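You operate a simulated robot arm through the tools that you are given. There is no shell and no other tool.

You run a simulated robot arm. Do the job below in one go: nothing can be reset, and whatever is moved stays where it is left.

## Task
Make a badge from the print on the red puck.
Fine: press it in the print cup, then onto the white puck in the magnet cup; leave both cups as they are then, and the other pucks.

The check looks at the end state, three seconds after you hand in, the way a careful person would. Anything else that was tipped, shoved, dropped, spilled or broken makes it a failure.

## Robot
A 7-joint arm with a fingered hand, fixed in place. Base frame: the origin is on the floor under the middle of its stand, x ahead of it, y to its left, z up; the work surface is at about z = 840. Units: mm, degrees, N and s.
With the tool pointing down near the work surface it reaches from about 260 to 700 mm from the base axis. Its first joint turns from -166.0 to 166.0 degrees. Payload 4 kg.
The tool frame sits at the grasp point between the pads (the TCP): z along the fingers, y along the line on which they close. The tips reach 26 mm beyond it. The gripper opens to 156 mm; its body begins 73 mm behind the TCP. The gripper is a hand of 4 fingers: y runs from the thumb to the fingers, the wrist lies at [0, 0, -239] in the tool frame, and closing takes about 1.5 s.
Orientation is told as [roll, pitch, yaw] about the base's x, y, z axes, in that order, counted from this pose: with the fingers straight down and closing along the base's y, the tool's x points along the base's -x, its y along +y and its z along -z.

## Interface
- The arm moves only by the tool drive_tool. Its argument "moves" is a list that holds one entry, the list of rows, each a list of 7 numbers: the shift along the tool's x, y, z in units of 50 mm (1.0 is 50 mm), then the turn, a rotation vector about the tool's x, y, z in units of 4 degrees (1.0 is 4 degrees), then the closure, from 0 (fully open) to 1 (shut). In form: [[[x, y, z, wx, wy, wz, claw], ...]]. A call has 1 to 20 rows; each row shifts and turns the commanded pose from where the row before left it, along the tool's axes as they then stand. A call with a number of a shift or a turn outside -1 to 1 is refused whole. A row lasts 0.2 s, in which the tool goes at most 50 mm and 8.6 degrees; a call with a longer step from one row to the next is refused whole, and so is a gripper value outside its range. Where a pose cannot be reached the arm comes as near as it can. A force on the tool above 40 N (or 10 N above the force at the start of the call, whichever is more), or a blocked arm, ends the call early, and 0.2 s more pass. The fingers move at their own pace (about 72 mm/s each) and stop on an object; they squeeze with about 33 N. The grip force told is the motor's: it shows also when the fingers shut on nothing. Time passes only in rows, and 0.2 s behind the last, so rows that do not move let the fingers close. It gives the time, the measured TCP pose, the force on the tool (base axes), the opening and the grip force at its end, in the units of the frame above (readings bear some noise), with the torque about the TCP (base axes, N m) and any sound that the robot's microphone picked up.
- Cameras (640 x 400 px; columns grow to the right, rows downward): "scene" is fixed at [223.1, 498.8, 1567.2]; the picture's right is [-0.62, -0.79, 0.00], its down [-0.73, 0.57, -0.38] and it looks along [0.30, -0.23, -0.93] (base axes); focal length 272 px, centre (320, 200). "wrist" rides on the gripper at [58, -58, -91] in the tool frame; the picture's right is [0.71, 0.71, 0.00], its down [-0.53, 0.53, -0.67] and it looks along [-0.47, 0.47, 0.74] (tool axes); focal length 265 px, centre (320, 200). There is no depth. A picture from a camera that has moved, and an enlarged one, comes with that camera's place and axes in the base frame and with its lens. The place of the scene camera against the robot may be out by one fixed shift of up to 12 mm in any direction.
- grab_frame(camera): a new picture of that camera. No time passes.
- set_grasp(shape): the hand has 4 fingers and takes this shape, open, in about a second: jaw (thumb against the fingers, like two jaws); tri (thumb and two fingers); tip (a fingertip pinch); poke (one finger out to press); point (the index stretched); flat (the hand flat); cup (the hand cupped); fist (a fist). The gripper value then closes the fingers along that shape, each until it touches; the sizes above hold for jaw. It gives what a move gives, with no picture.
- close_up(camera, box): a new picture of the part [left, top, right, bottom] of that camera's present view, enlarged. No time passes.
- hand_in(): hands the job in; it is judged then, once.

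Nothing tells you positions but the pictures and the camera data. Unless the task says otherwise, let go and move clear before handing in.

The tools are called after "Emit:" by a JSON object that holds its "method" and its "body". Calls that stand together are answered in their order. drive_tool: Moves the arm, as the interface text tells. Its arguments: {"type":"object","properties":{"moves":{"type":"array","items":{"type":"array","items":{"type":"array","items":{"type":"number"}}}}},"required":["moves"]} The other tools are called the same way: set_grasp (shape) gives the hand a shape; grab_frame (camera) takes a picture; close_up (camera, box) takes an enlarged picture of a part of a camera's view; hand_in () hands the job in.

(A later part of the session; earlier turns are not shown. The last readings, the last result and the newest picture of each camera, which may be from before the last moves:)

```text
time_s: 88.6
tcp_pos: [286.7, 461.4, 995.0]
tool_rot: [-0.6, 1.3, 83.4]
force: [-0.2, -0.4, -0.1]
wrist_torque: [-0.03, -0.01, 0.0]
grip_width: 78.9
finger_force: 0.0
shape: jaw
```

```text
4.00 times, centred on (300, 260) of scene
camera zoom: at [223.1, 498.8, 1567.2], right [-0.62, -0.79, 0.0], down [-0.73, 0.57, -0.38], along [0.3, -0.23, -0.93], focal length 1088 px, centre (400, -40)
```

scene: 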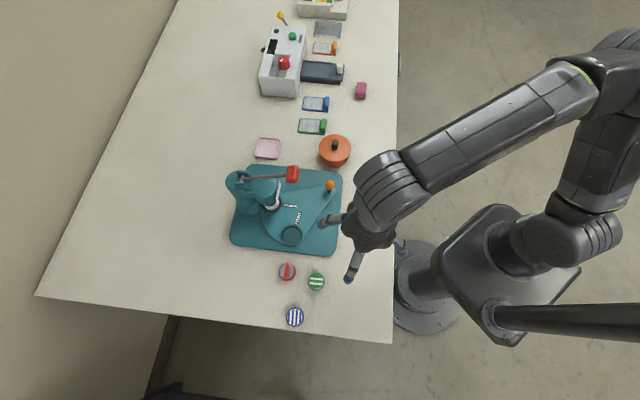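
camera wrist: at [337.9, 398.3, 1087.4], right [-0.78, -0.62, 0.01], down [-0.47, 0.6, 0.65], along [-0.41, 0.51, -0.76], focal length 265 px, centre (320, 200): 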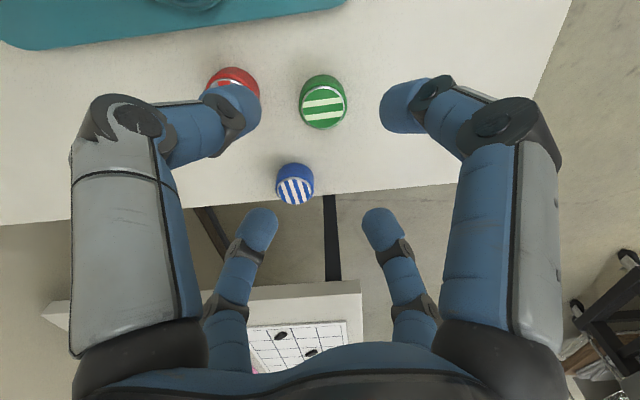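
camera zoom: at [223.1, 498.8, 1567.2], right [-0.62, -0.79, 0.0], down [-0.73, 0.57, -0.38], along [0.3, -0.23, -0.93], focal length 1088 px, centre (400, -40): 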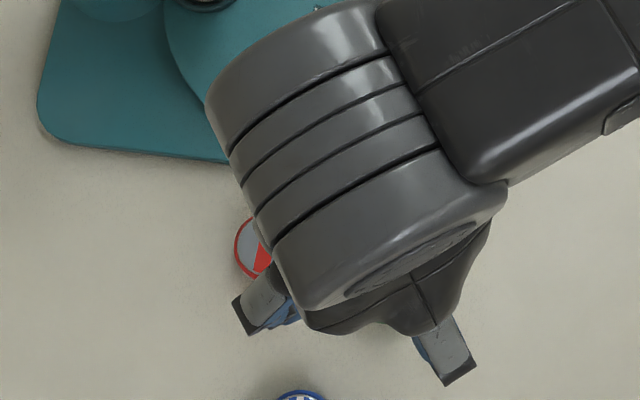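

All four fingers close radially like a chuck, so the grip self-centres, and the current yaw keeps them clear of the green puck and the press plate. I'll look further up in the wrist view to see the print cup.

Emit:
{"method": "close_up", "body": {"camera": "wrist", "box": [40, 0, 360, 2]}}

Emit:
{"method": "close_up", "body": {"camera": "wrist", "box": [120, 0, 280, 2]}}

Emit:
{"method": "close_up", "body": {"camera": "wrist", "box": [0, 0, 640, 2]}}

```text
2.00 times, centred on (200, 1) of wrist
camera zoom: at [337.9, 398.3, 1087.4], right [-0.78, -0.62, 0.01], down [-0.47, 0.6, 0.65], along [-0.41, 0.51, -0.76], focal length 531 px, centre (560, 598)
```

zoom: 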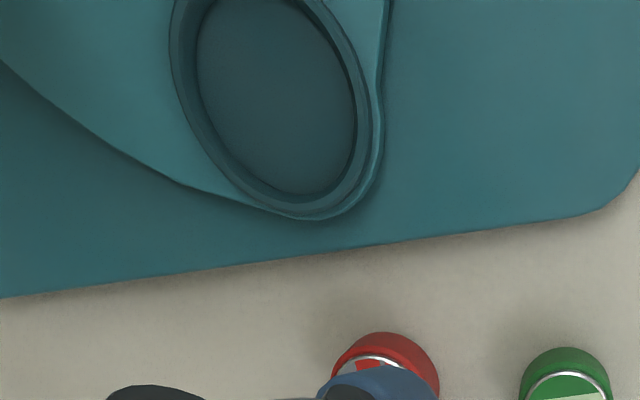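

```text
4.00 times, centred on (200, 1) of wrist
camera zoom: at [337.9, 398.3, 1087.4], right [-0.78, -0.62, 0.01], down [-0.47, 0.6, 0.65], along [-0.41, 0.51, -0.76], focal length 1062 px, centre (800, 996)
```

zoom: 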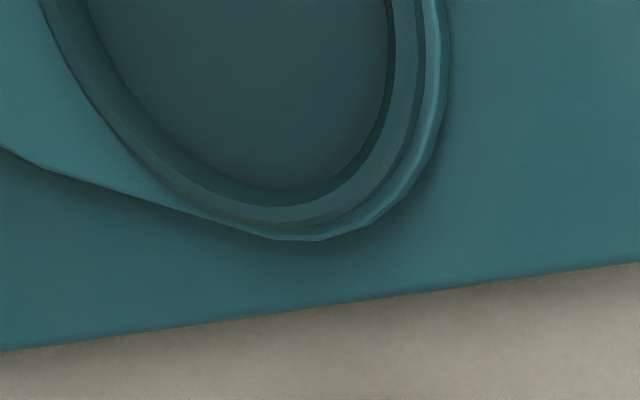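

```text
1.00 times, centred on (320, 1) of wrist (not enlarged: the box is as wide or as high as the picture)
camera zoom: at [337.9, 398.3, 1087.4], right [-0.78, -0.62, 0.01], down [-0.47, 0.6, 0.65], along [-0.41, 0.51, -0.76], focal length 265 px, centre (320, 399)
```

zoom: 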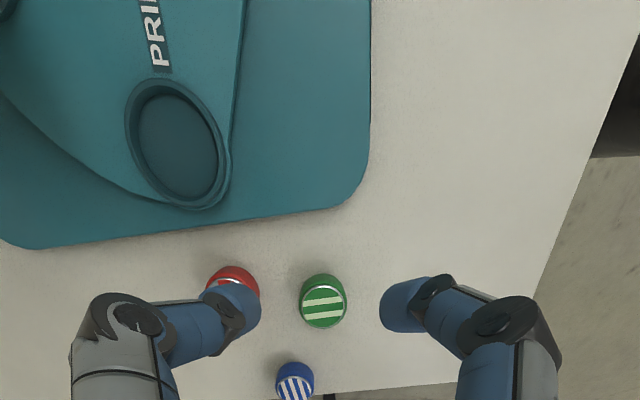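

The cup's centre comes out near [410, 441], with a floor about 48 mm across and a chamfered rim, so the puck should fit. I'll close the fingers to puck width in the air to see their shape, and also try the "tip" shape.

Emit:
{"method": "drive_tool", "body": {"moves": [[[0, 0, 0, 0, 0, 0, 0.71], [0, 0, 0, 0, 0, 0, 0.71], [0, 0, 0, 0, 0, 0, 0.71], [0, 0, 0, 0, 0, 0, 0.71]]]}}

Emit:
{"method": "grab_frame", "body": {"camera": "wrist"}}

Emit:
{"method": "set_grasp", "body": {"shape": "tip"}}

Emit:
{"method": "grab_frame", "body": {"camera": "wrist"}}

```text
time_s: 89.6
tcp_pos: [286.7, 461.4, 993.4]
tool_rot: [-0.6, 1.4, 83.4]
force: [0.2, -0.5, -0.3]
wrist_torque: [0.01, 0.01, -0.02]
grip_width: 45.7
finger_force: 0.0
shape: jaw
```

```text
taken
camera wrist: at [337.9, 398.3, 1087.3], right [-0.78, -0.62, 0.01], down [-0.47, 0.6, 0.65], along [-0.41, 0.51, -0.76], focal length 265 px, centre (320, 200)
```

wrist: 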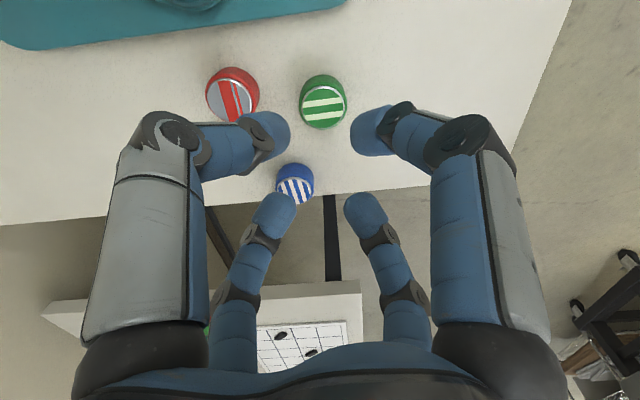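

```text
time_s: 90.5
tcp_pos: [286.7, 462.4, 994.9]
tool_rot: [-0.6, 1.4, 83.4]
force: [0.5, -0.5, -0.1]
wrist_torque: [0.01, -0.02, 0.03]
grip_width: 156.0
finger_force: 0.1
shape: tip
```

```text
taken
camera wrist: at [337.9, 398.3, 1087.3], right [-0.78, -0.62, 0.01], down [-0.47, 0.6, 0.65], along [-0.41, 0.51, -0.76], focal length 265 px, centre (320, 200)
```

wrist: 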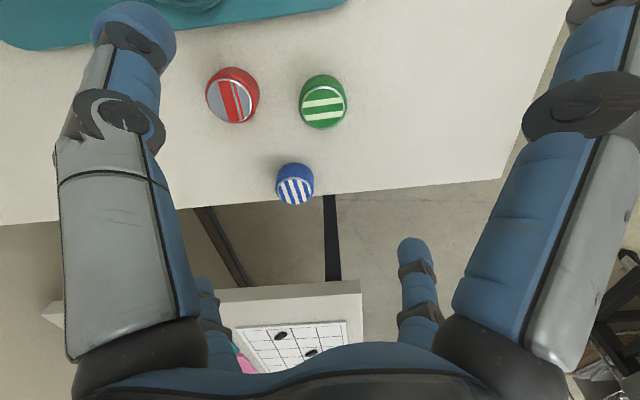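

"Tip" uses only two fingers and splays the others, so "jaw" suits the round puck better. Going back to jaw, I'll level the tool, centre above the red puck and refine its position.

Emit:
{"method": "set_grasp", "body": {"shape": "jaw"}}

Emit:
{"method": "drive_tool", "body": {"moves": [[[-0.525, -0.531, 0, 0.305, -0.186, -0.6, 0], [-0.525, -0.531, 0, 0, 0, 0, 0], [0, 0, 0, 0, 0, 0, 0], [0, 0, 0, 0, 0, 0, 0]]]}}

Emit:
{"method": "close_up", "body": {"camera": "wrist", "box": [160, 0, 480, 200]}}

Emit:
{"method": "close_up", "body": {"camera": "wrist", "box": [0, 0, 640, 2]}}

```text
time_s: 91.4
tcp_pos: [286.8, 462.0, 995.3]
tool_rot: [-0.6, 1.2, 83.5]
force: [-0.5, 0.1, 0.4]
wrist_torque: [0.01, 0.0, -0.02]
grip_width: 155.7
finger_force: 0.1
shape: jaw
```

```text
time_s: 92.4
tcp_pos: [344.6, 507.5, 995.1]
tool_rot: [-1.8, 0.6, 85.9]
force: [-0.1, 0.3, 0.0]
wrist_torque: [0.02, 0.01, 0.0]
grip_width: 156.1
finger_force: 0.0
shape: jaw
```

```text
2.00 times, centred on (320, 100) of wrist
camera zoom: at [396.1, 446.3, 1088.3], right [-0.76, -0.65, -0.02], down [-0.51, 0.57, 0.65], along [-0.41, 0.5, -0.76], focal length 531 px, centre (320, 400)
```

zoom: 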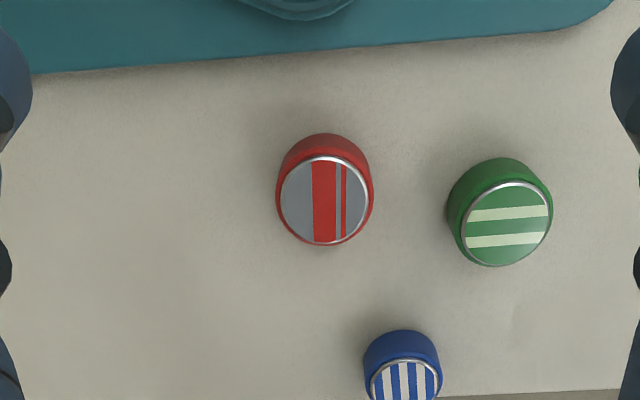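

```text
1.00 times, centred on (320, 1) of wrist (not enlarged: the box is as wide or as high as the picture)
camera zoom: at [396.1, 446.3, 1088.3], right [-0.76, -0.65, -0.02], down [-0.51, 0.57, 0.65], along [-0.41, 0.5, -0.76], focal length 265 px, centre (320, 399)
```

zoom: 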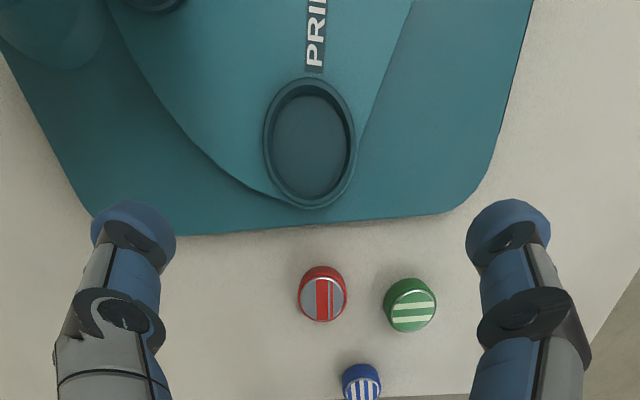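

Puck centre about [344.5, 508.7], cup centre about [411, 443]. I'll level the tool, pre-close the fingers to about 62 mm and come down to just above the puck.

Emit:
{"method": "drive_tool", "body": {"moves": [[[0, 0, 0, -0.45, -0.15, 0, 0.6], [0, 0, 0, 0, 0, 0, 0.6], [0, 0, 0, 0, 0, 0, 0.6], [0, 0, 0, 0, 0, 0, 0.6], [0, 0, 0, 0, 0, 0, 0.6], [0, 0, 0, 0, 0, 0, 0.6], [0, 0, 0, 0, 0, 0, 0.6], [0, 0, 0.5, 0, 0, 0, 0.6], [0, 0, 0.5, 0, 0, 0, 0.6], [0, 0, 0.5, 0, 0, 0, 0.6], [0, 0, 0.2, 0, 0, 0, 0.6], [0, 0, 0, 0, 0, 0, 0.6]]]}}

Emit:
{"method": "grab_frame", "body": {"camera": "wrist"}}

Emit:
{"method": "close_up", "body": {"camera": "wrist", "box": [220, 60, 420, 260]}}

```text
time_s: 95.0
tcp_pos: [343.7, 507.6, 909.1]
tool_rot: [0.0, 0.0, 85.8]
force: [-1.8, -0.8, 0.0]
wrist_torque: [0.0, -0.02, -0.01]
grip_width: 62.8
finger_force: 0.1
shape: jaw
```

```text
taken
camera wrist: at [398.8, 444.5, 1000.0], right [-0.76, -0.65, 0.0], down [-0.49, 0.56, 0.67], along [-0.44, 0.51, -0.74], focal length 265 px, centre (320, 200)
```

wrist: 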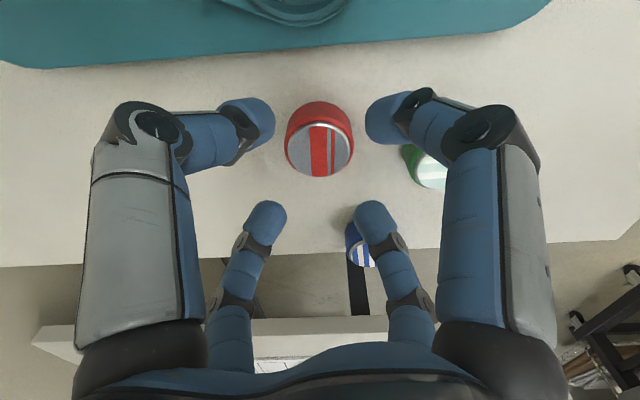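

```text
2.00 times, centred on (320, 160) of wrist
camera zoom: at [398.8, 444.5, 1000.0], right [-0.76, -0.65, 0.0], down [-0.49, 0.56, 0.67], along [-0.44, 0.51, -0.74], focal length 531 px, centre (320, 280)
```

zoom: 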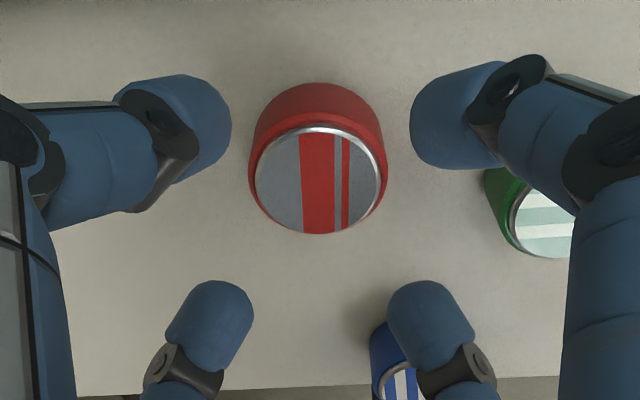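

Aligned to within about 2 mm. I'll correct this, lower to grasp height at about z = 874, which keeps the tips above the table, and close.

Emit:
{"method": "drive_tool", "body": {"moves": [[[-0.031, 0.018, 0.2, 0, 0, 0, 0.6], [0, 0, 0.2, 0, 0, 0, 0.6], [0, 0, 0.2, 0, 0, 0, 0.6], [0, 0, 0.1, 0, 0, 0, 0.6], [0, 0, 0, 0, 0, 0, 0.6]]]}}

Emit:
{"method": "close_up", "body": {"camera": "wrist", "box": [220, 60, 420, 260]}}

```text
time_s: 96.2
tcp_pos: [344.6, 508.8, 873.0]
tool_rot: [0.0, 0.0, 85.8]
force: [0.1, -0.3, 0.7]
wrist_torque: [0.0, 0.0, 0.01]
grip_width: 62.9
finger_force: 0.0
shape: jaw
```

```text
2.00 times, centred on (320, 160) of wrist
camera zoom: at [397.6, 446.6, 964.9], right [-0.76, -0.65, 0.0], down [-0.49, 0.56, 0.67], along [-0.44, 0.51, -0.74], focal length 531 px, centre (320, 280)
```

zoom: 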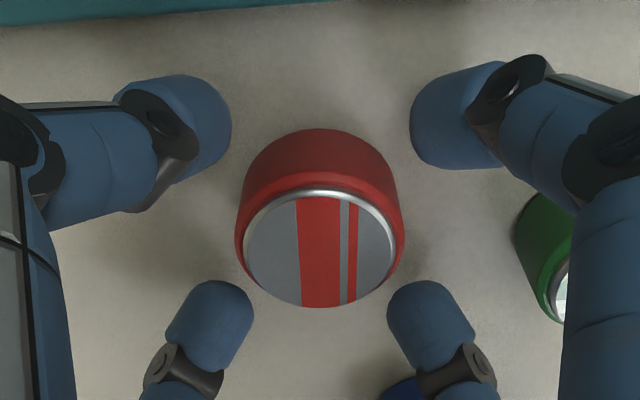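

The puck sits centred between the four fingertips. Closing on it now.

Emit:
{"method": "drive_tool", "body": {"moves": [[[0, 0, 0, 0, 0, 0, 0.7], [0, 0, 0, 0, 0, 0, 0.75], [0, 0, 0, 0, 0, 0, 0.8], [0, 0, 0, 0, 0, 0, 0.85], [0, 0, 0, 0, 0, 0, 0.85], [0, 0, 0, 0, 0, 0, 0.85]]]}}

Emit:
{"method": "close_up", "body": {"camera": "wrist", "box": [220, 60, 420, 260]}}

```text
time_s: 97.6
tcp_pos: [342.9, 509.7, 873.6]
tool_rot: [0.1, -0.1, 86.0]
force: [-0.6, 0.5, 0.3]
wrist_torque: [0.0, -0.01, -0.02]
grip_width: 35.0
finger_force: 32.9
shape: jaw
```

```text
2.00 times, centred on (320, 160) of wrist
camera zoom: at [397.5, 446.7, 965.0], right [-0.76, -0.65, 0.0], down [-0.49, 0.56, 0.67], along [-0.44, 0.51, -0.74], focal length 531 px, centre (320, 280)
```

zoom: 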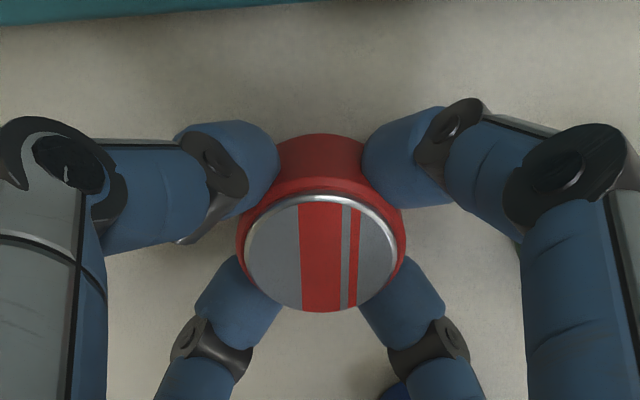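

Firm grip at 33 N with all four fingers on the puck. Next I'll lift straight up slowly.

Emit:
{"method": "drive_tool", "body": {"moves": [[[0, 0, -0.1, 0, 0, 0, 0.85], [0, 0, -0.2, 0, 0, 0, 0.85], [0, 0, -0.3, 0, 0, 0, 0.85], [0, 0, -0.3, 0, 0, 0, 0.85], [0, 0, -0.3, 0, 0, 0, 0.85], [0, 0, -0.2, 0, 0, 0, 0.85], [0, 0, 0, 0, 0, 0, 0.85]]]}}

Emit:
{"method": "grab_frame", "body": {"camera": "wrist"}}

Emit:
{"method": "close_up", "body": {"camera": "wrist", "box": [110, 0, 530, 2]}}

```text
time_s: 99.2
tcp_pos: [343.1, 510.0, 944.8]
tool_rot: [0.0, 0.0, 85.9]
force: [0.4, -0.3, 0.0]
wrist_torque: [-0.02, 0.0, -0.04]
grip_width: 35.2
finger_force: 33.0
shape: jaw
```

```text
taken
camera wrist: at [398.4, 446.9, 1035.5], right [-0.76, -0.65, 0.0], down [-0.49, 0.56, 0.67], along [-0.44, 0.51, -0.74], focal length 265 px, centre (320, 200)
```

wrist: 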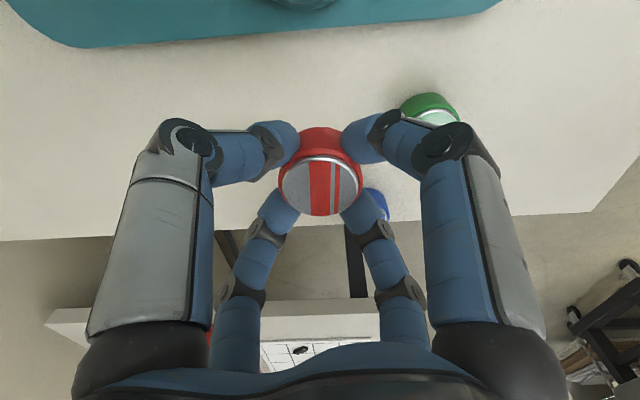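

```text
1.52 times, centred on (320, 1) of wrist
camera zoom: at [398.4, 446.9, 1035.5], right [-0.76, -0.65, 0.0], down [-0.49, 0.56, 0.67], along [-0.44, 0.51, -0.74], focal length 404 px, centre (320, 503)
```

zoom: 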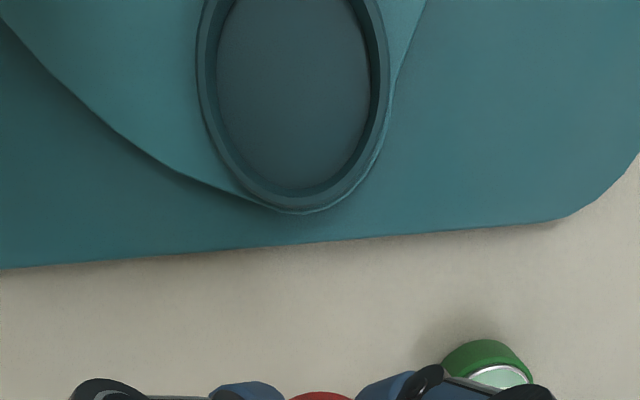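

The puck is held, and the cup lies about (+65.7, −64.8) mm from here. I'll turn the yaw to about 43° so the camera bracket and fingers will clear the press head and lever.

Emit:
{"method": "drive_tool", "body": {"moves": [[[0, 0, 0, 0, 0, 1, 0.85], [0, 0, 0, 0, 0, 1, 0.85], [0, 0, 0, 0, 0, 1, 0.85], [0, 0, 0, 0, 0, 1, 0.85], [0, 0, 0, 0, 0, 1, 0.85], [0, 0, 0, 0, 0, 1, 0.85], [0, 0, 0, 0, 0, 1, 0.85], [0, 0, 0, 0, 0, 1, 0.85], [0, 0, 0, 0, 0, 1, 0.85], [0, 0, 0, 0, 0, 1, 0.85], [0, 0, 0, 0, 0, 0.7, 0.85], [0, 0, 0, 0, 0, 0, 0.85]]]}}

Emit:
{"method": "grab_frame", "body": {"camera": "wrist"}}

Emit:
{"method": "close_up", "body": {"camera": "scene", "box": [200, 130, 400, 330]}}

```text
time_s: 101.8
tcp_pos: [344.0, 509.0, 944.5]
tool_rot: [-0.1, -0.1, 42.9]
force: [-0.8, 0.0, 0.5]
wrist_torque: [0.0, -0.02, -0.03]
grip_width: 35.0
finger_force: 32.9
shape: jaw
```

```text
taken
camera wrist: at [341.7, 426.6, 1035.1], right [-1.0, 0.04, 0.0], down [0.03, 0.74, 0.67], along [0.02, 0.67, -0.74], focal length 265 px, centre (320, 200)
```

wrist: 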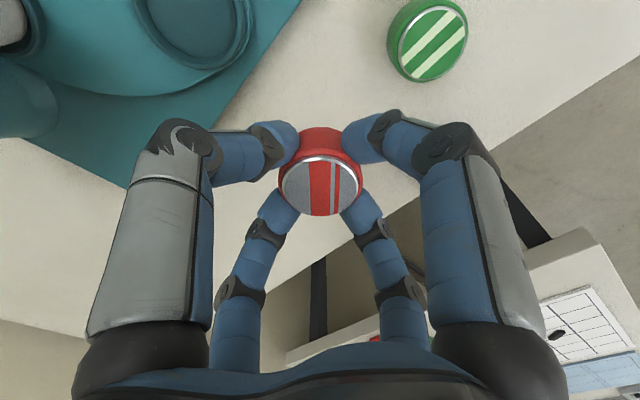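

```text
2.00 times, centred on (300, 230) of scene
camera zoom: at [223.1, 498.8, 1567.2], right [-0.62, -0.79, 0.0], down [-0.73, 0.57, -0.38], along [0.3, -0.23, -0.93], focal length 544 px, centre (360, 140)
```

zoom: 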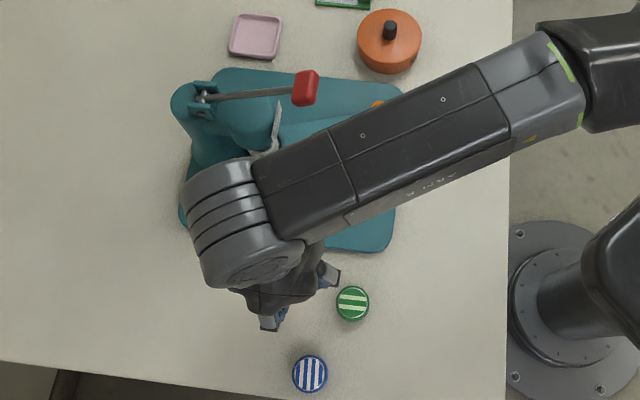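

Clear so far. I'll move toward the cup at this height, stopping about 12 mm short to check alignment and clearances.

Emit:
{"method": "drive_tool", "body": {"moves": [[[-0.02, -0.4, 0, 0, 0, 0, 0.85], [-0.02, -0.4, 0, 0, 0, 0, 0.85], [-0.02, -0.4, 0, 0, 0, 0, 0.85], [-0.02, -0.4, 0, 0, 0, 0, 0.85], [0, 0, 0, 0, 0, 0, 0.85]]]}}

Emit:
{"method": "grab_frame", "body": {"camera": "wrist"}}

Emit:
{"method": "close_up", "body": {"camera": "scene", "box": [200, 130, 360, 230]}}

Emit:
{"method": "close_up", "body": {"camera": "wrist", "box": [160, 0, 480, 200]}}

```text
time_s: 103.0
tcp_pos: [400.8, 452.7, 943.1]
tool_rot: [0.0, 0.0, 43.0]
force: [-0.1, 0.0, -0.8]
wrist_torque: [-0.03, 0.03, 0.01]
grip_width: 35.1
finger_force: 33.1
shape: jaw
```

```text
taken
camera wrist: at [398.7, 370.4, 1034.9], right [-1.0, 0.03, 0.0], down [0.03, 0.74, 0.67], along [0.02, 0.67, -0.74], focal length 265 px, centre (320, 200)
```

wrist: 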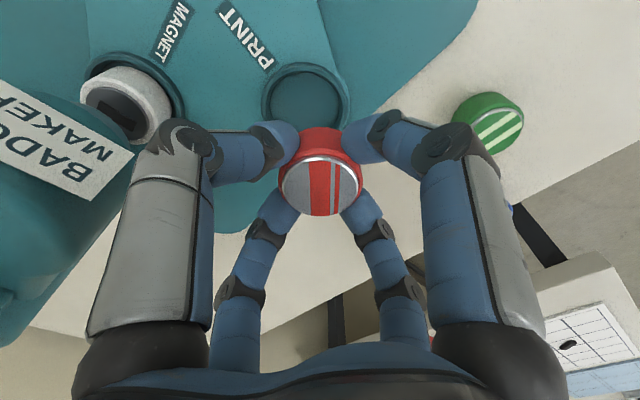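

```text
4.00 times, centred on (280, 180) of scene
camera zoom: at [223.1, 498.8, 1567.2], right [-0.62, -0.79, 0.0], down [-0.73, 0.57, -0.38], along [0.3, -0.23, -0.93], focal length 1088 px, centre (480, 280)
```

zoom: 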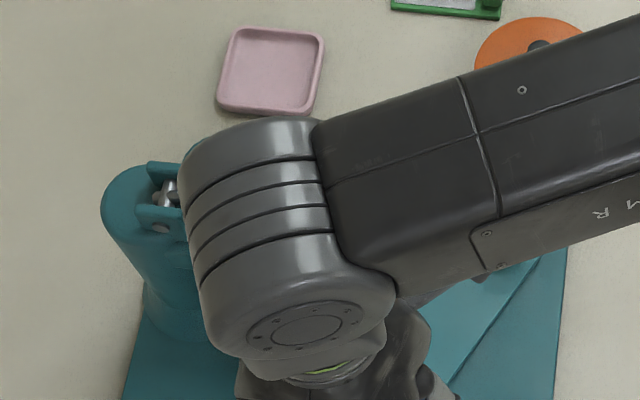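

```text
2.00 times, centred on (320, 100) of wrist
camera zoom: at [398.7, 370.4, 1034.9], right [-1.0, 0.03, 0.0], down [0.03, 0.74, 0.67], along [0.02, 0.67, -0.74], focal length 531 px, centre (320, 400)
```

zoom: 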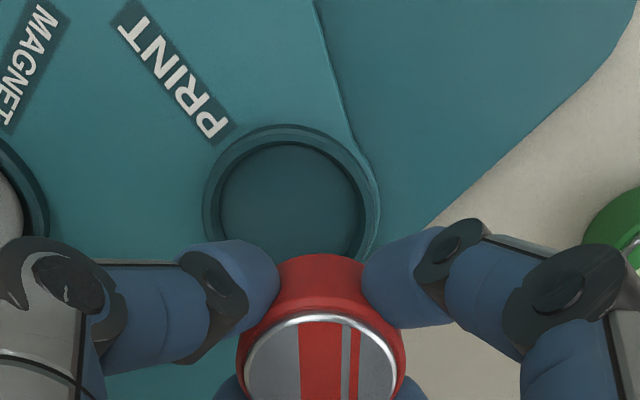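

The cup centre is about (+8.7, −9.2) mm from the puck, and the fingers clear the press head. I'll make that correction, lower partway and look again.

Emit:
{"method": "drive_tool", "body": {"moves": [[[-0.002, -0.253, 0, 0, 0, 0, 0.85], [0, 0, 0.25, 0, 0, 0, 0.85], [0, 0, 0.25, 0, 0, 0, 0.85], [0, 0, 0.2, 0, 0, 0, 0.85], [0, 0, 0, 0, 0, 0, 0.85]]]}}

Emit:
{"method": "grab_frame", "body": {"camera": "wrist"}}

Emit:
{"method": "close_up", "body": {"camera": "wrist", "box": [220, 80, 420, 230]}}

Emit:
{"method": "close_up", "body": {"camera": "scene", "box": [200, 130, 360, 230]}}

```text
time_s: 104.2
tcp_pos: [409.6, 443.1, 909.6]
tool_rot: [0.0, -0.1, 43.0]
force: [0.0, -0.3, -0.6]
wrist_torque: [0.01, 0.0, 0.0]
grip_width: 34.9
finger_force: 33.1
shape: jaw
```

```text
taken
camera wrist: at [407.9, 361.5, 999.9], right [-1.0, 0.03, 0.0], down [0.03, 0.74, 0.67], along [0.02, 0.67, -0.74], focal length 265 px, centre (320, 200)
```

wrist: 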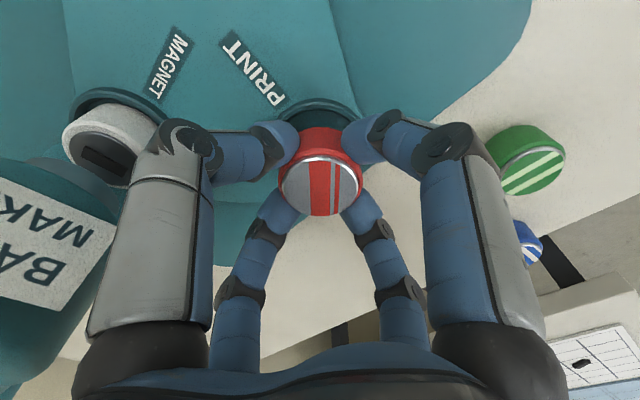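

```text
2.67 times, centred on (320, 155) of wrist
camera zoom: at [407.9, 361.5, 999.9], right [-1.0, 0.03, 0.0], down [0.03, 0.74, 0.67], along [0.02, 0.67, -0.74], focal length 708 px, centre (320, 320)
```

zoom: 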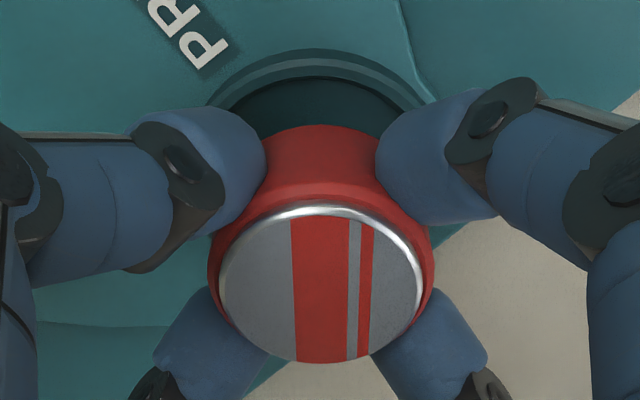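

```text
4.00 times, centred on (280, 180) of scene
camera zoom: at [223.1, 498.8, 1567.2], right [-0.62, -0.79, 0.0], down [-0.73, 0.57, -0.38], along [0.3, -0.23, -0.93], focal length 1088 px, centre (480, 280)
```

zoom: 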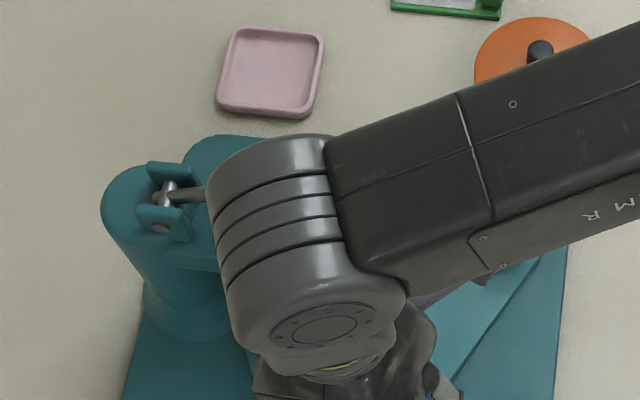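

Puck and cup line up within about 1 mm. I'll lower in small steps, watching the force for contact.

Emit:
{"method": "drive_tool", "body": {"moves": [[[0.0075, 0.0125, 0.1, 0, 0, 0, 0.85], [0, 0, 0.08, 0, 0, 0, 0.85], [0, 0, 0.04, 0, 0, 0, 0.85], [0, 0, 0, 0, 0, 0, 0.85]]]}}

Emit:
{"method": "close_up", "body": {"camera": "wrist", "box": [220, 80, 420, 230]}}

```text
time_s: 105.2
tcp_pos: [409.3, 444.8, 897.6]
tool_rot: [0.1, 0.0, 42.9]
force: [0.1, -0.4, -0.1]
wrist_torque: [0.01, -0.01, -0.01]
grip_width: 35.0
finger_force: 32.9
shape: jaw
```

```text
2.67 times, centred on (320, 155) of wrist
camera zoom: at [407.3, 361.7, 989.1], right [-1.0, 0.03, 0.0], down [0.03, 0.74, 0.67], along [0.02, 0.67, -0.74], focal length 708 px, centre (320, 320)
```

zoom: 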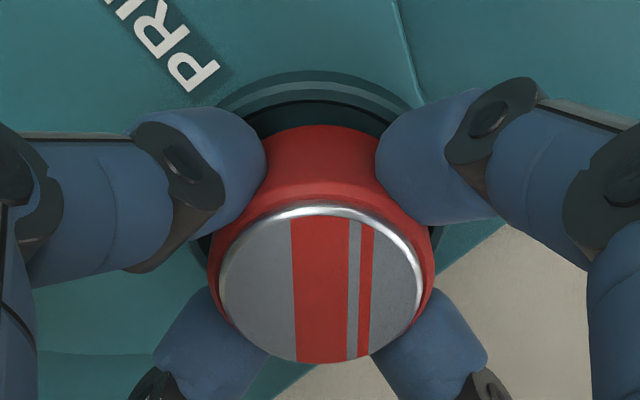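

Emit:
{"method": "drive_tool", "body": {"moves": [[[0, 0, 0.04, 0, 0, 0, 0.85], [0, 0, 0.04, 0, 0, 0, 0.85], [0, 0, 0, 0, 0, 0, 0.85]]]}}

Emit:
{"method": "close_up", "body": {"camera": "wrist", "box": [220, 80, 420, 230]}}

```text
time_s: 106.0
tcp_pos: [409.5, 444.8, 895.0]
tool_rot: [0.0, 0.0, 43.0]
force: [0.3, 0.1, 0.2]
wrist_torque: [0.01, 0.0, -0.02]
grip_width: 35.1
finger_force: 32.8
shape: jaw
```

```text
2.67 times, centred on (320, 155) of wrist
camera zoom: at [407.5, 361.8, 985.2], right [-1.0, 0.03, 0.0], down [0.03, 0.74, 0.67], along [0.02, 0.67, -0.74], focal length 708 px, centre (320, 320)
```

zoom: 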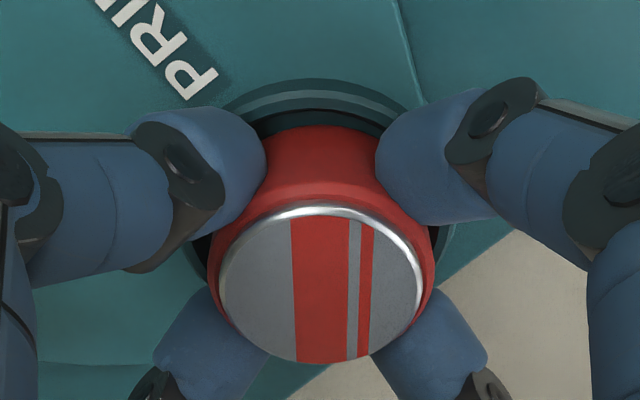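

Emit:
{"method": "drive_tool", "body": {"moves": [[[0, 0, 0.04, 0, 0, 0, 0.85], [0, 0, 0.04, 0, 0, 0, 0.85], [0, 0, 0, 0, 0, 0, 0.85]]]}}

Emit:
{"method": "close_up", "body": {"camera": "wrist", "box": [220, 80, 420, 230]}}

```text
time_s: 106.8
tcp_pos: [410.3, 444.6, 891.8]
tool_rot: [-0.1, -0.4, 43.0]
force: [0.2, -0.6, 24.8]
wrist_torque: [-0.19, -0.1, -0.01]
grip_width: 35.5
finger_force: 33.0
shape: jaw
```

```text
2.67 times, centred on (320, 155) of wrist
camera zoom: at [407.4, 361.7, 983.1], right [-1.0, 0.04, 0.0], down [0.02, 0.74, 0.67], along [0.03, 0.67, -0.74], focal length 708 px, centre (320, 320)
```

zoom: 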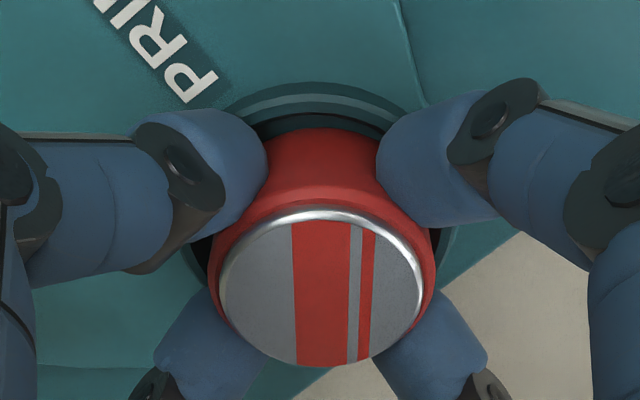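

Contact at about 25 N, near the middle of the puck, after it had entered the ring freely, so it should be seated on the cup floor. I'll ease the pressure slightly, open the fingers a little and check.

Emit:
{"method": "drive_tool", "body": {"moves": [[[0, 0, -0.01, 0, 0, 0, 0.85], [0, 0, 0, 0, 0, 0, 0.76], [0, 0, 0, 0, 0, 0, 0.72], [0, 0, 0, 0, 0, 0, 0.68], [0, 0, 0, 0, 0, 0, 0.64], [0, 0, 0, 0, 0, 0, 0.62], [0, 0, 0, 0, 0, 0, 0.62]]]}}

Emit:
{"method": "close_up", "body": {"camera": "wrist", "box": [220, 80, 420, 230]}}

Emit:
{"method": "grab_frame", "body": {"camera": "wrist"}}

```text
time_s: 108.4
tcp_pos: [408.3, 444.2, 889.3]
tool_rot: [0.0, 0.1, 43.0]
force: [0.5, -1.3, 9.3]
wrist_torque: [0.13, -0.16, -0.04]
grip_width: 58.7
finger_force: 0.0
shape: jaw
```

```text
2.67 times, centred on (320, 155) of wrist
camera zoom: at [406.9, 361.4, 981.0], right [-1.0, 0.03, 0.0], down [0.03, 0.74, 0.67], along [0.02, 0.67, -0.74], focal length 708 px, centre (320, 320)
```

zoom: 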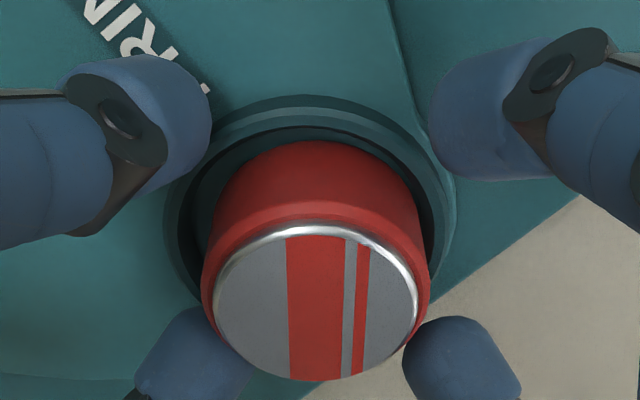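

```text
taken
camera wrist: at [406.9, 361.4, 981.0], right [-1.0, 0.03, 0.0], down [0.03, 0.74, 0.67], along [0.02, 0.67, -0.74], focal length 265 px, centre (320, 200)
```

wrist: 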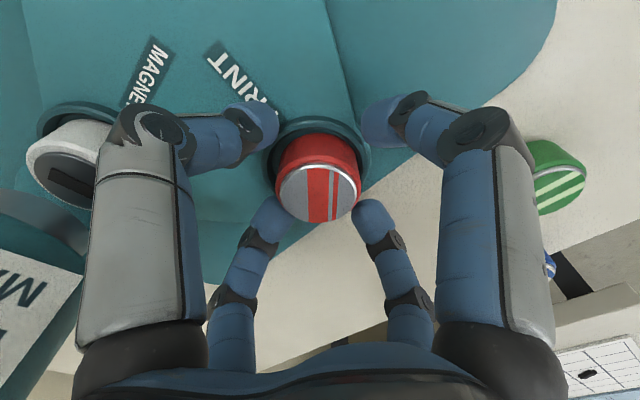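

Released, and the puck is in the cup. I'll raise straight up and inspect how it sits.

Emit:
{"method": "drive_tool", "body": {"moves": [[[0, 0, -0.06, 0, 0, 0, 0.62], [0, 0, -0.2, 0, 0, 0, 0.6], [0, 0, -0.3, 0, 0, 0, 0.6], [0, 0, -0.3, 0, 0, 0, 0.6], [0, 0, -0.2, 0, 0, 0, 0.6], [0, 0, 0, 0, 0, 0, 0.6]]]}}

Emit:
{"method": "close_up", "body": {"camera": "wrist", "box": [180, 0, 460, 170]}}

Emit:
{"method": "grab_frame", "body": {"camera": "wrist"}}

```text
time_s: 109.8
tcp_pos: [409.5, 443.6, 944.3]
tool_rot: [0.0, 0.1, 43.0]
force: [0.3, -0.1, -0.1]
wrist_torque: [0.01, 0.04, 0.01]
grip_width: 62.0
finger_force: 0.0
shape: jaw
```

```text
2.29 times, centred on (320, 85) of wrist
camera zoom: at [407.1, 361.4, 1034.7], right [-1.0, 0.03, 0.0], down [0.03, 0.74, 0.67], along [0.02, 0.67, -0.74], focal length 607 px, centre (320, 463)
```

zoom: 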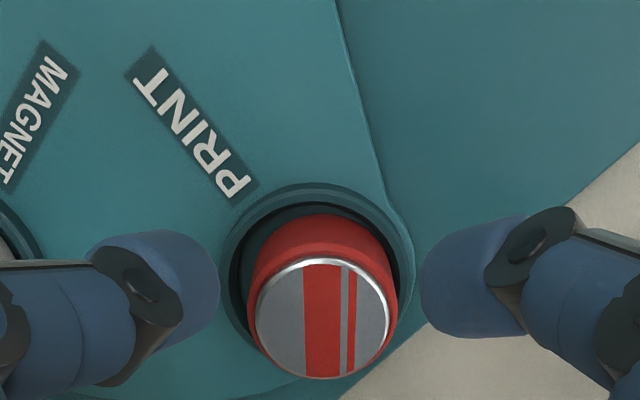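

```text
taken
camera wrist: at [407.1, 361.4, 1034.7], right [-1.0, 0.03, 0.0], down [0.03, 0.74, 0.67], along [0.02, 0.67, -0.74], focal length 265 px, centre (320, 200)
```

wrist: 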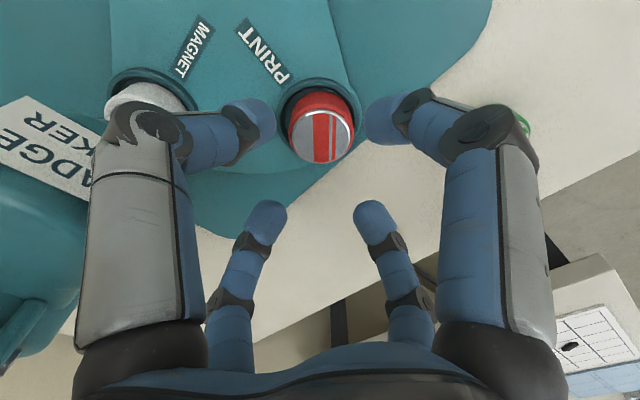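

The red puck sits level in the print cup. From this view I estimate the plate's pivot near [459, 374] and the magnet cup near [517, 433], with the knob opposite, so the plate must turn about 80° clockwise. I'll go around the lever handle to the knob.

Emit:
{"method": "drive_tool", "body": {"moves": [[[0.572, 0.169, -0.14, 0, 0, 0, 0.6], [0.572, 0.169, -0.14, 0, 0, 0, 0.6], [0.572, 0.169, -0.14, 0, 0, 0, 0.6], [0.497, -0.631, 0, 0, 0, 0, 0.6], [0.497, -0.631, 0, 0, 0, 0, 0.6], [0.497, -0.631, 0, 0, 0, 0, 0.6], [0, 0, 0, 0, 0, 0, 0.6]]]}}

Emit:
{"method": "grab_frame", "body": {"camera": "wrist"}}

Emit:
{"method": "close_up", "body": {"camera": "scene", "box": [200, 130, 360, 230]}}

```text
time_s: 111.4
tcp_pos: [338.9, 284.6, 964.4]
tool_rot: [0.0, 0.0, 43.2]
force: [-0.3, -0.1, -0.4]
wrist_torque: [-0.02, -0.02, 0.0]
grip_width: 62.1
finger_force: 0.2
shape: jaw
```

```text
taken
camera wrist: at [337.3, 201.8, 1055.1], right [-1.0, 0.03, 0.0], down [0.03, 0.74, 0.67], along [0.02, 0.67, -0.74], focal length 265 px, centre (320, 200)
```

wrist: 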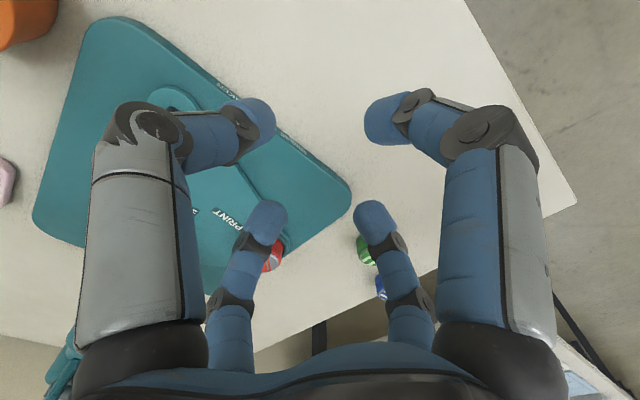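

```text
4.00 times, centred on (280, 180) of scene
camera zoom: at [223.1, 498.8, 1567.2], right [-0.62, -0.79, 0.0], down [-0.73, 0.57, -0.38], along [0.3, -0.23, -0.93], focal length 1088 px, centre (480, 280)
```

zoom: 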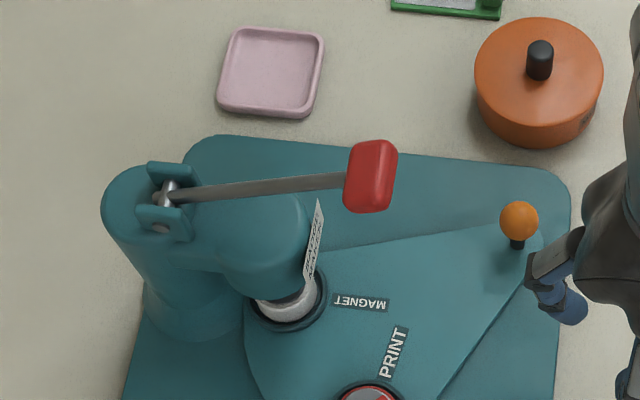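

Emit:
{"method": "drive_tool", "body": {"moves": [[[-0.429, -0.391, 0, 0, 0, 0, 0.6], [-0.429, -0.391, 0, 0, 0, 0, 0.6], [-0.429, -0.391, 0, 0, 0, 0, 0.6], [0, 0, 0, 0, 0, 0, 0.6]]]}}

Emit:
{"method": "grab_frame", "body": {"camera": "wrist"}}

Emit:
{"method": "close_up", "body": {"camera": "wrist", "box": [160, 0, 480, 200]}}

Emit:
{"method": "close_up", "body": {"camera": "scene", "box": [200, 130, 360, 230]}}

```text
time_s: 112.4
tcp_pos: [426.0, 283.7, 964.2]
tool_rot: [0.0, 0.0, 43.1]
force: [-0.3, -0.7, 0.8]
wrist_torque: [-0.01, 0.0, 0.01]
grip_width: 62.2
finger_force: 0.0
shape: jaw
```

```text
taken
camera wrist: at [424.2, 202.0, 1055.8], right [-1.0, 0.03, 0.0], down [0.03, 0.74, 0.67], along [0.02, 0.67, -0.74], focal length 265 px, centre (320, 200)
```

wrist: 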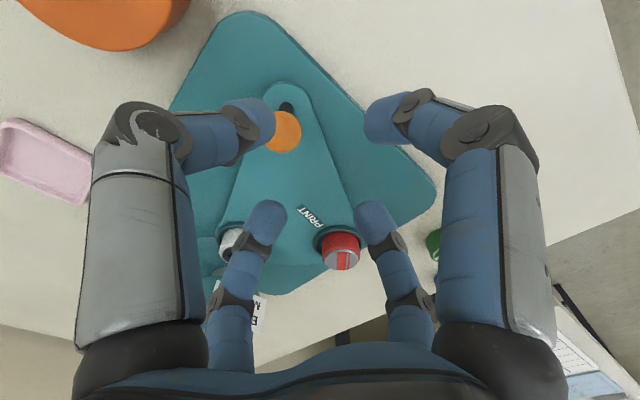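

```text
2.00 times, centred on (320, 100) of wrist
camera zoom: at [424.2, 202.0, 1055.8], right [-1.0, 0.03, 0.0], down [0.03, 0.74, 0.67], along [0.02, 0.67, -0.74], focal length 531 px, centre (320, 400)
```

zoom: 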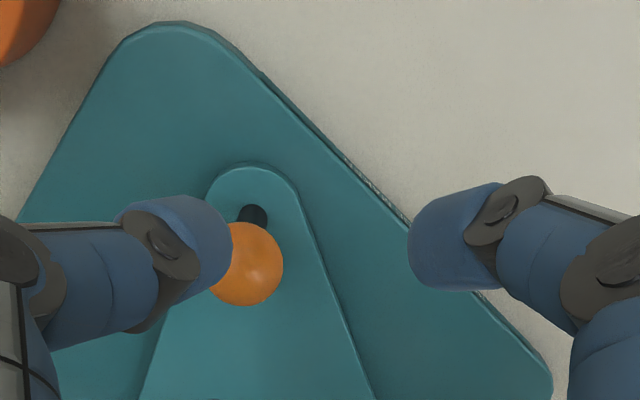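

```text
4.00 times, centred on (280, 180) of scene
camera zoom: at [223.1, 498.8, 1567.2], right [-0.62, -0.79, 0.0], down [-0.73, 0.57, -0.38], along [0.3, -0.23, -0.93], focal length 1088 px, centre (480, 280)
```

zoom: 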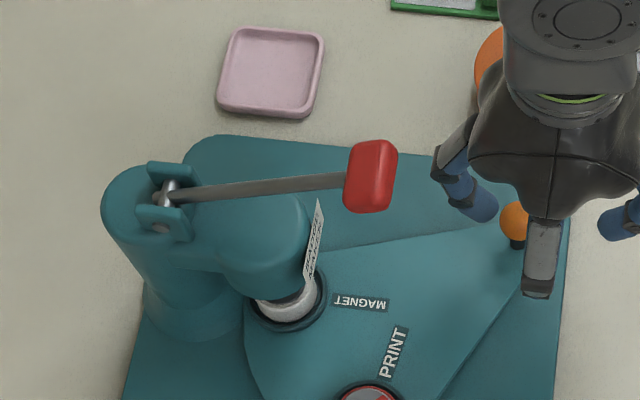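

The knob's ball is near [452.7, 284.5, 896], about 27 mm across. I'll centre over it, lower with the fingers open around it, then close to a loose cage.

Emit:
{"method": "drive_tool", "body": {"moves": [[[-0.401, -0.353, 0, 0, 0, 0, 0.6], [0, 0, 0, 0, 0, 0, 0.6]]]}}

Emit:
{"method": "close_up", "body": {"camera": "wrist", "box": [200, 40, 440, 240]}}

Emit:
{"method": "close_up", "body": {"camera": "scene", "box": [220, 110, 380, 210]}}

```text
time_s: 113.0
tcp_pos: [452.7, 284.7, 964.0]
tool_rot: [0.0, 0.0, 43.1]
force: [0.6, 0.0, -0.1]
wrist_torque: [0.02, 0.03, -0.03]
grip_width: 61.9
finger_force: 0.0
shape: jaw
```

```text
2.00 times, centred on (320, 140) of wrist
camera zoom: at [451.2, 202.8, 1055.6], right [-1.0, 0.03, 0.0], down [0.03, 0.74, 0.67], along [0.02, 0.67, -0.74], focal length 531 px, centre (320, 320)
```

zoom: 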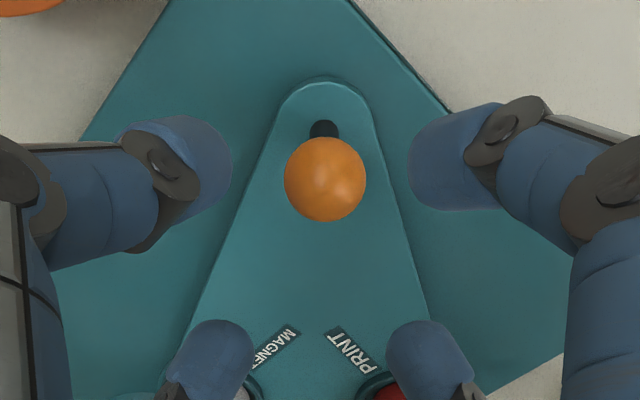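

```text
4.00 times, centred on (300, 160) of scene
camera zoom: at [223.1, 498.8, 1567.2], right [-0.62, -0.79, 0.0], down [-0.73, 0.57, -0.38], along [0.3, -0.23, -0.93], focal length 1088 px, centre (400, 360)
```

zoom: 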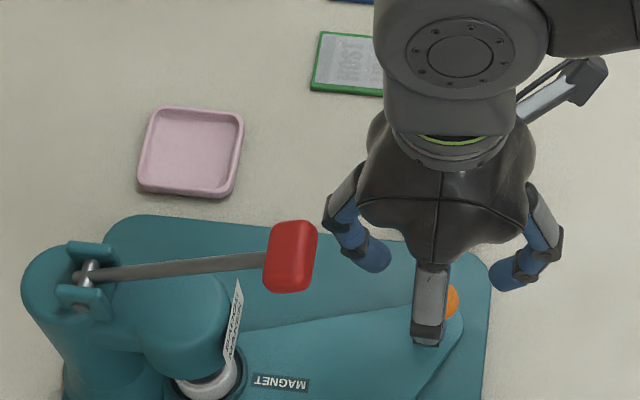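

Emit:
{"method": "drive_tool", "body": {"moves": [[[0.01, 0.02, 0.2, 0, 0, 0, 0.6], [0.01, 0.0, 0.25, 0, 0, 0, 0.6], [0, 0, 0.25, 0, 0, 0, 0.6], [0, 0, 0.2, 0, 0, 0, 0.6], [0, 0, 0.1, 0, 0, 0, 0.6], [0, 0, 0, 0, 0, 0, 0.6]]]}}

Emit:
{"method": "close_up", "body": {"camera": "wrist", "box": [200, 40, 440, 240]}}

```text
time_s: 114.4
tcp_pos: [451.9, 286.5, 913.9]
tool_rot: [0.0, 0.0, 43.0]
force: [0.6, -0.2, 0.1]
wrist_torque: [0.04, -0.05, 0.02]
grip_width: 61.9
finger_force: 0.0
shape: jaw
```

```text
2.00 times, centred on (320, 140) of wrist
camera zoom: at [449.4, 203.7, 1005.2], right [-1.0, 0.03, 0.0], down [0.03, 0.74, 0.67], along [0.02, 0.67, -0.74], focal length 531 px, centre (320, 320)
```

zoom: 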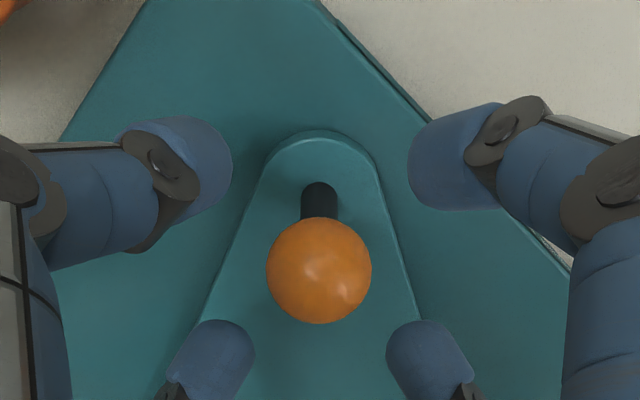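

Perfectly centred at ball height. I'll close to a loose cage of about 33 mm and start swinging the knob clockwise about the pivot, the first 20°.

Emit:
{"method": "drive_tool", "body": {"moves": [[[0, 0, 0, 0, 0, 0, 0.7], [0, 0, 0, 0, 0, 0, 0.79], [0, 0, 0, 0, 0, 0, 0.79], [0, 0, 0, 0, 0, 0, 0.79], [0.0989, 0.1207, 0, 0, 0, 0, 0.79], [0.0881, 0.1287, 0, 0, 0, 0, 0.79], [0.0766, 0.1357, 0, 0, 0, 0, 0.79], [0.0644, 0.1421, 0, 0, 0, 0, 0.79], [0, 0, 0, 0, 0, 0, 0.79]]]}}

Emit:
{"method": "close_up", "body": {"camera": "wrist", "box": [200, 40, 440, 240]}}

Emit:
{"method": "close_up", "body": {"camera": "scene", "box": [210, 150, 370, 250]}}

```text
time_s: 116.4
tcp_pos: [422.1, 294.2, 915.2]
tool_rot: [0.0, -0.1, 43.0]
force: [0.6, 0.6, 0.3]
wrist_torque: [0.05, -0.02, 0.01]
grip_width: 33.0
finger_force: 0.1
shape: jaw
```

```text
2.00 times, centred on (320, 140) of wrist
camera zoom: at [419.7, 212.0, 1006.0], right [-1.0, 0.03, 0.0], down [0.03, 0.74, 0.67], along [0.02, 0.67, -0.74], focal length 531 px, centre (320, 320)
```

zoom: 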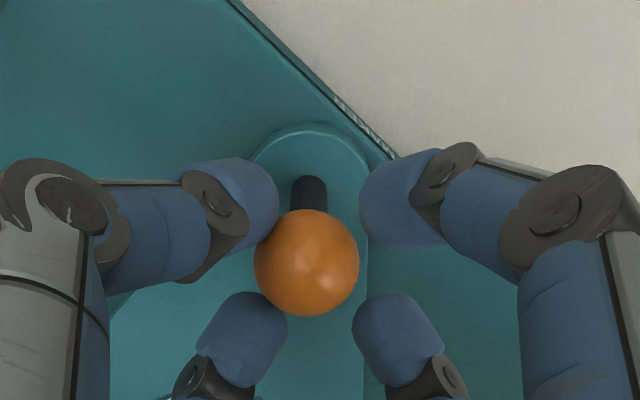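

```text
4.00 times, centred on (290, 200) of scene
camera zoom: at [223.1, 498.8, 1567.2], right [-0.62, -0.79, 0.0], down [-0.73, 0.57, -0.38], along [0.3, -0.23, -0.93], focal length 1088 px, centre (440, 200)
```

zoom: 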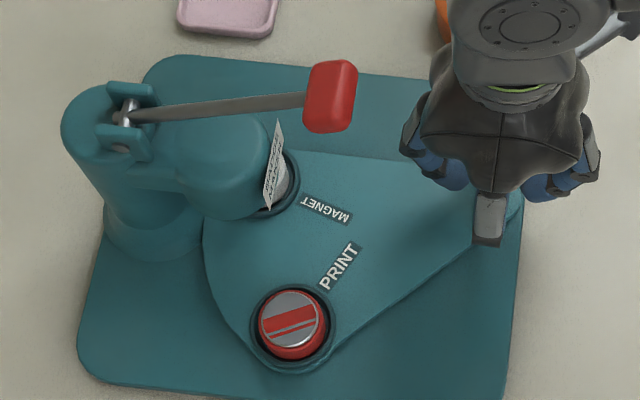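

The plate turns easily and the puck rides along in the print cup. Continuing the swing for another 40°.

Emit:
{"method": "drive_tool", "body": {"moves": [[[0.0518, 0.1473, 0, 0, 0, 0, 0.79], [0.0388, 0.1511, 0, 0, 0, 0, 0.79], [0.0255, 0.1539, 0, 0, 0, 0, 0.79], [0.0119, 0.1555, 0, 0, 0, 0, 0.79], [-0.0015, 0.1559, 0, 0, 0, 0, 0.79], [-0.0154, 0.1552, 0, 0, 0, 0, 0.79], [-0.0287, 0.1534, 0, 0, 0, 0, 0.79], [-0.0419, 0.1502, 0, 0, 0, 0, 0.79], [0, 0, 0, 0, 0, 0, 0.79]]]}}

Emit:
{"method": "close_up", "body": {"camera": "wrist", "box": [200, 40, 440, 240]}}

Emit:
{"method": "close_up", "body": {"camera": "scene", "box": [210, 150, 370, 250]}}

```text
time_s: 118.4
tcp_pos: [377.4, 336.8, 914.8]
tool_rot: [0.0, -0.1, 43.1]
force: [-0.4, 0.1, 0.2]
wrist_torque: [-0.02, 0.0, 0.03]
grip_width: 32.8
finger_force: 0.0
shape: jaw
```

```text
2.00 times, centred on (320, 140) of wrist
camera zoom: at [376.0, 255.0, 1005.7], right [-1.0, 0.03, 0.0], down [0.03, 0.74, 0.67], along [0.02, 0.67, -0.74], focal length 531 px, centre (320, 320)
```

zoom: 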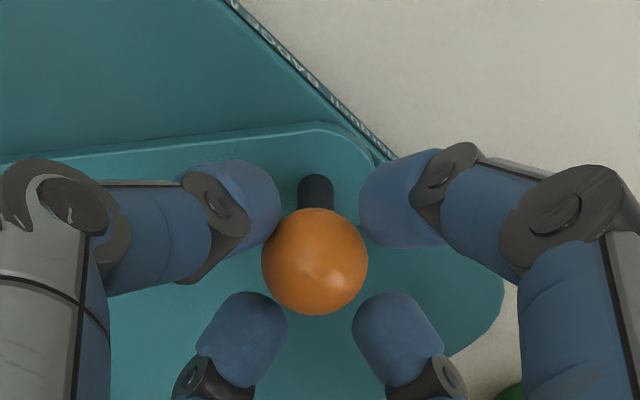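

```text
4.00 times, centred on (290, 200) of scene
camera zoom: at [223.1, 498.8, 1567.2], right [-0.62, -0.79, 0.0], down [-0.73, 0.57, -0.38], along [0.3, -0.23, -0.93], focal length 1088 px, centre (440, 200)
```

zoom: 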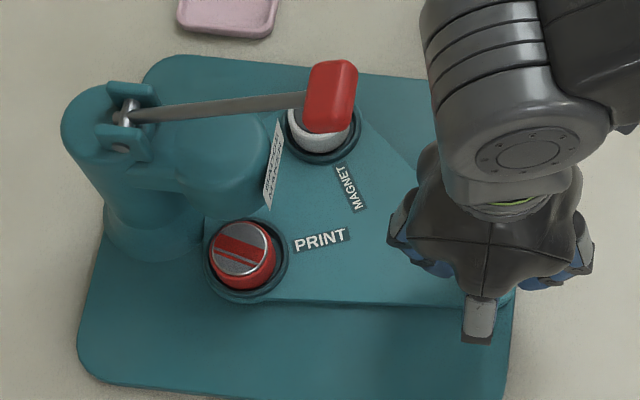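

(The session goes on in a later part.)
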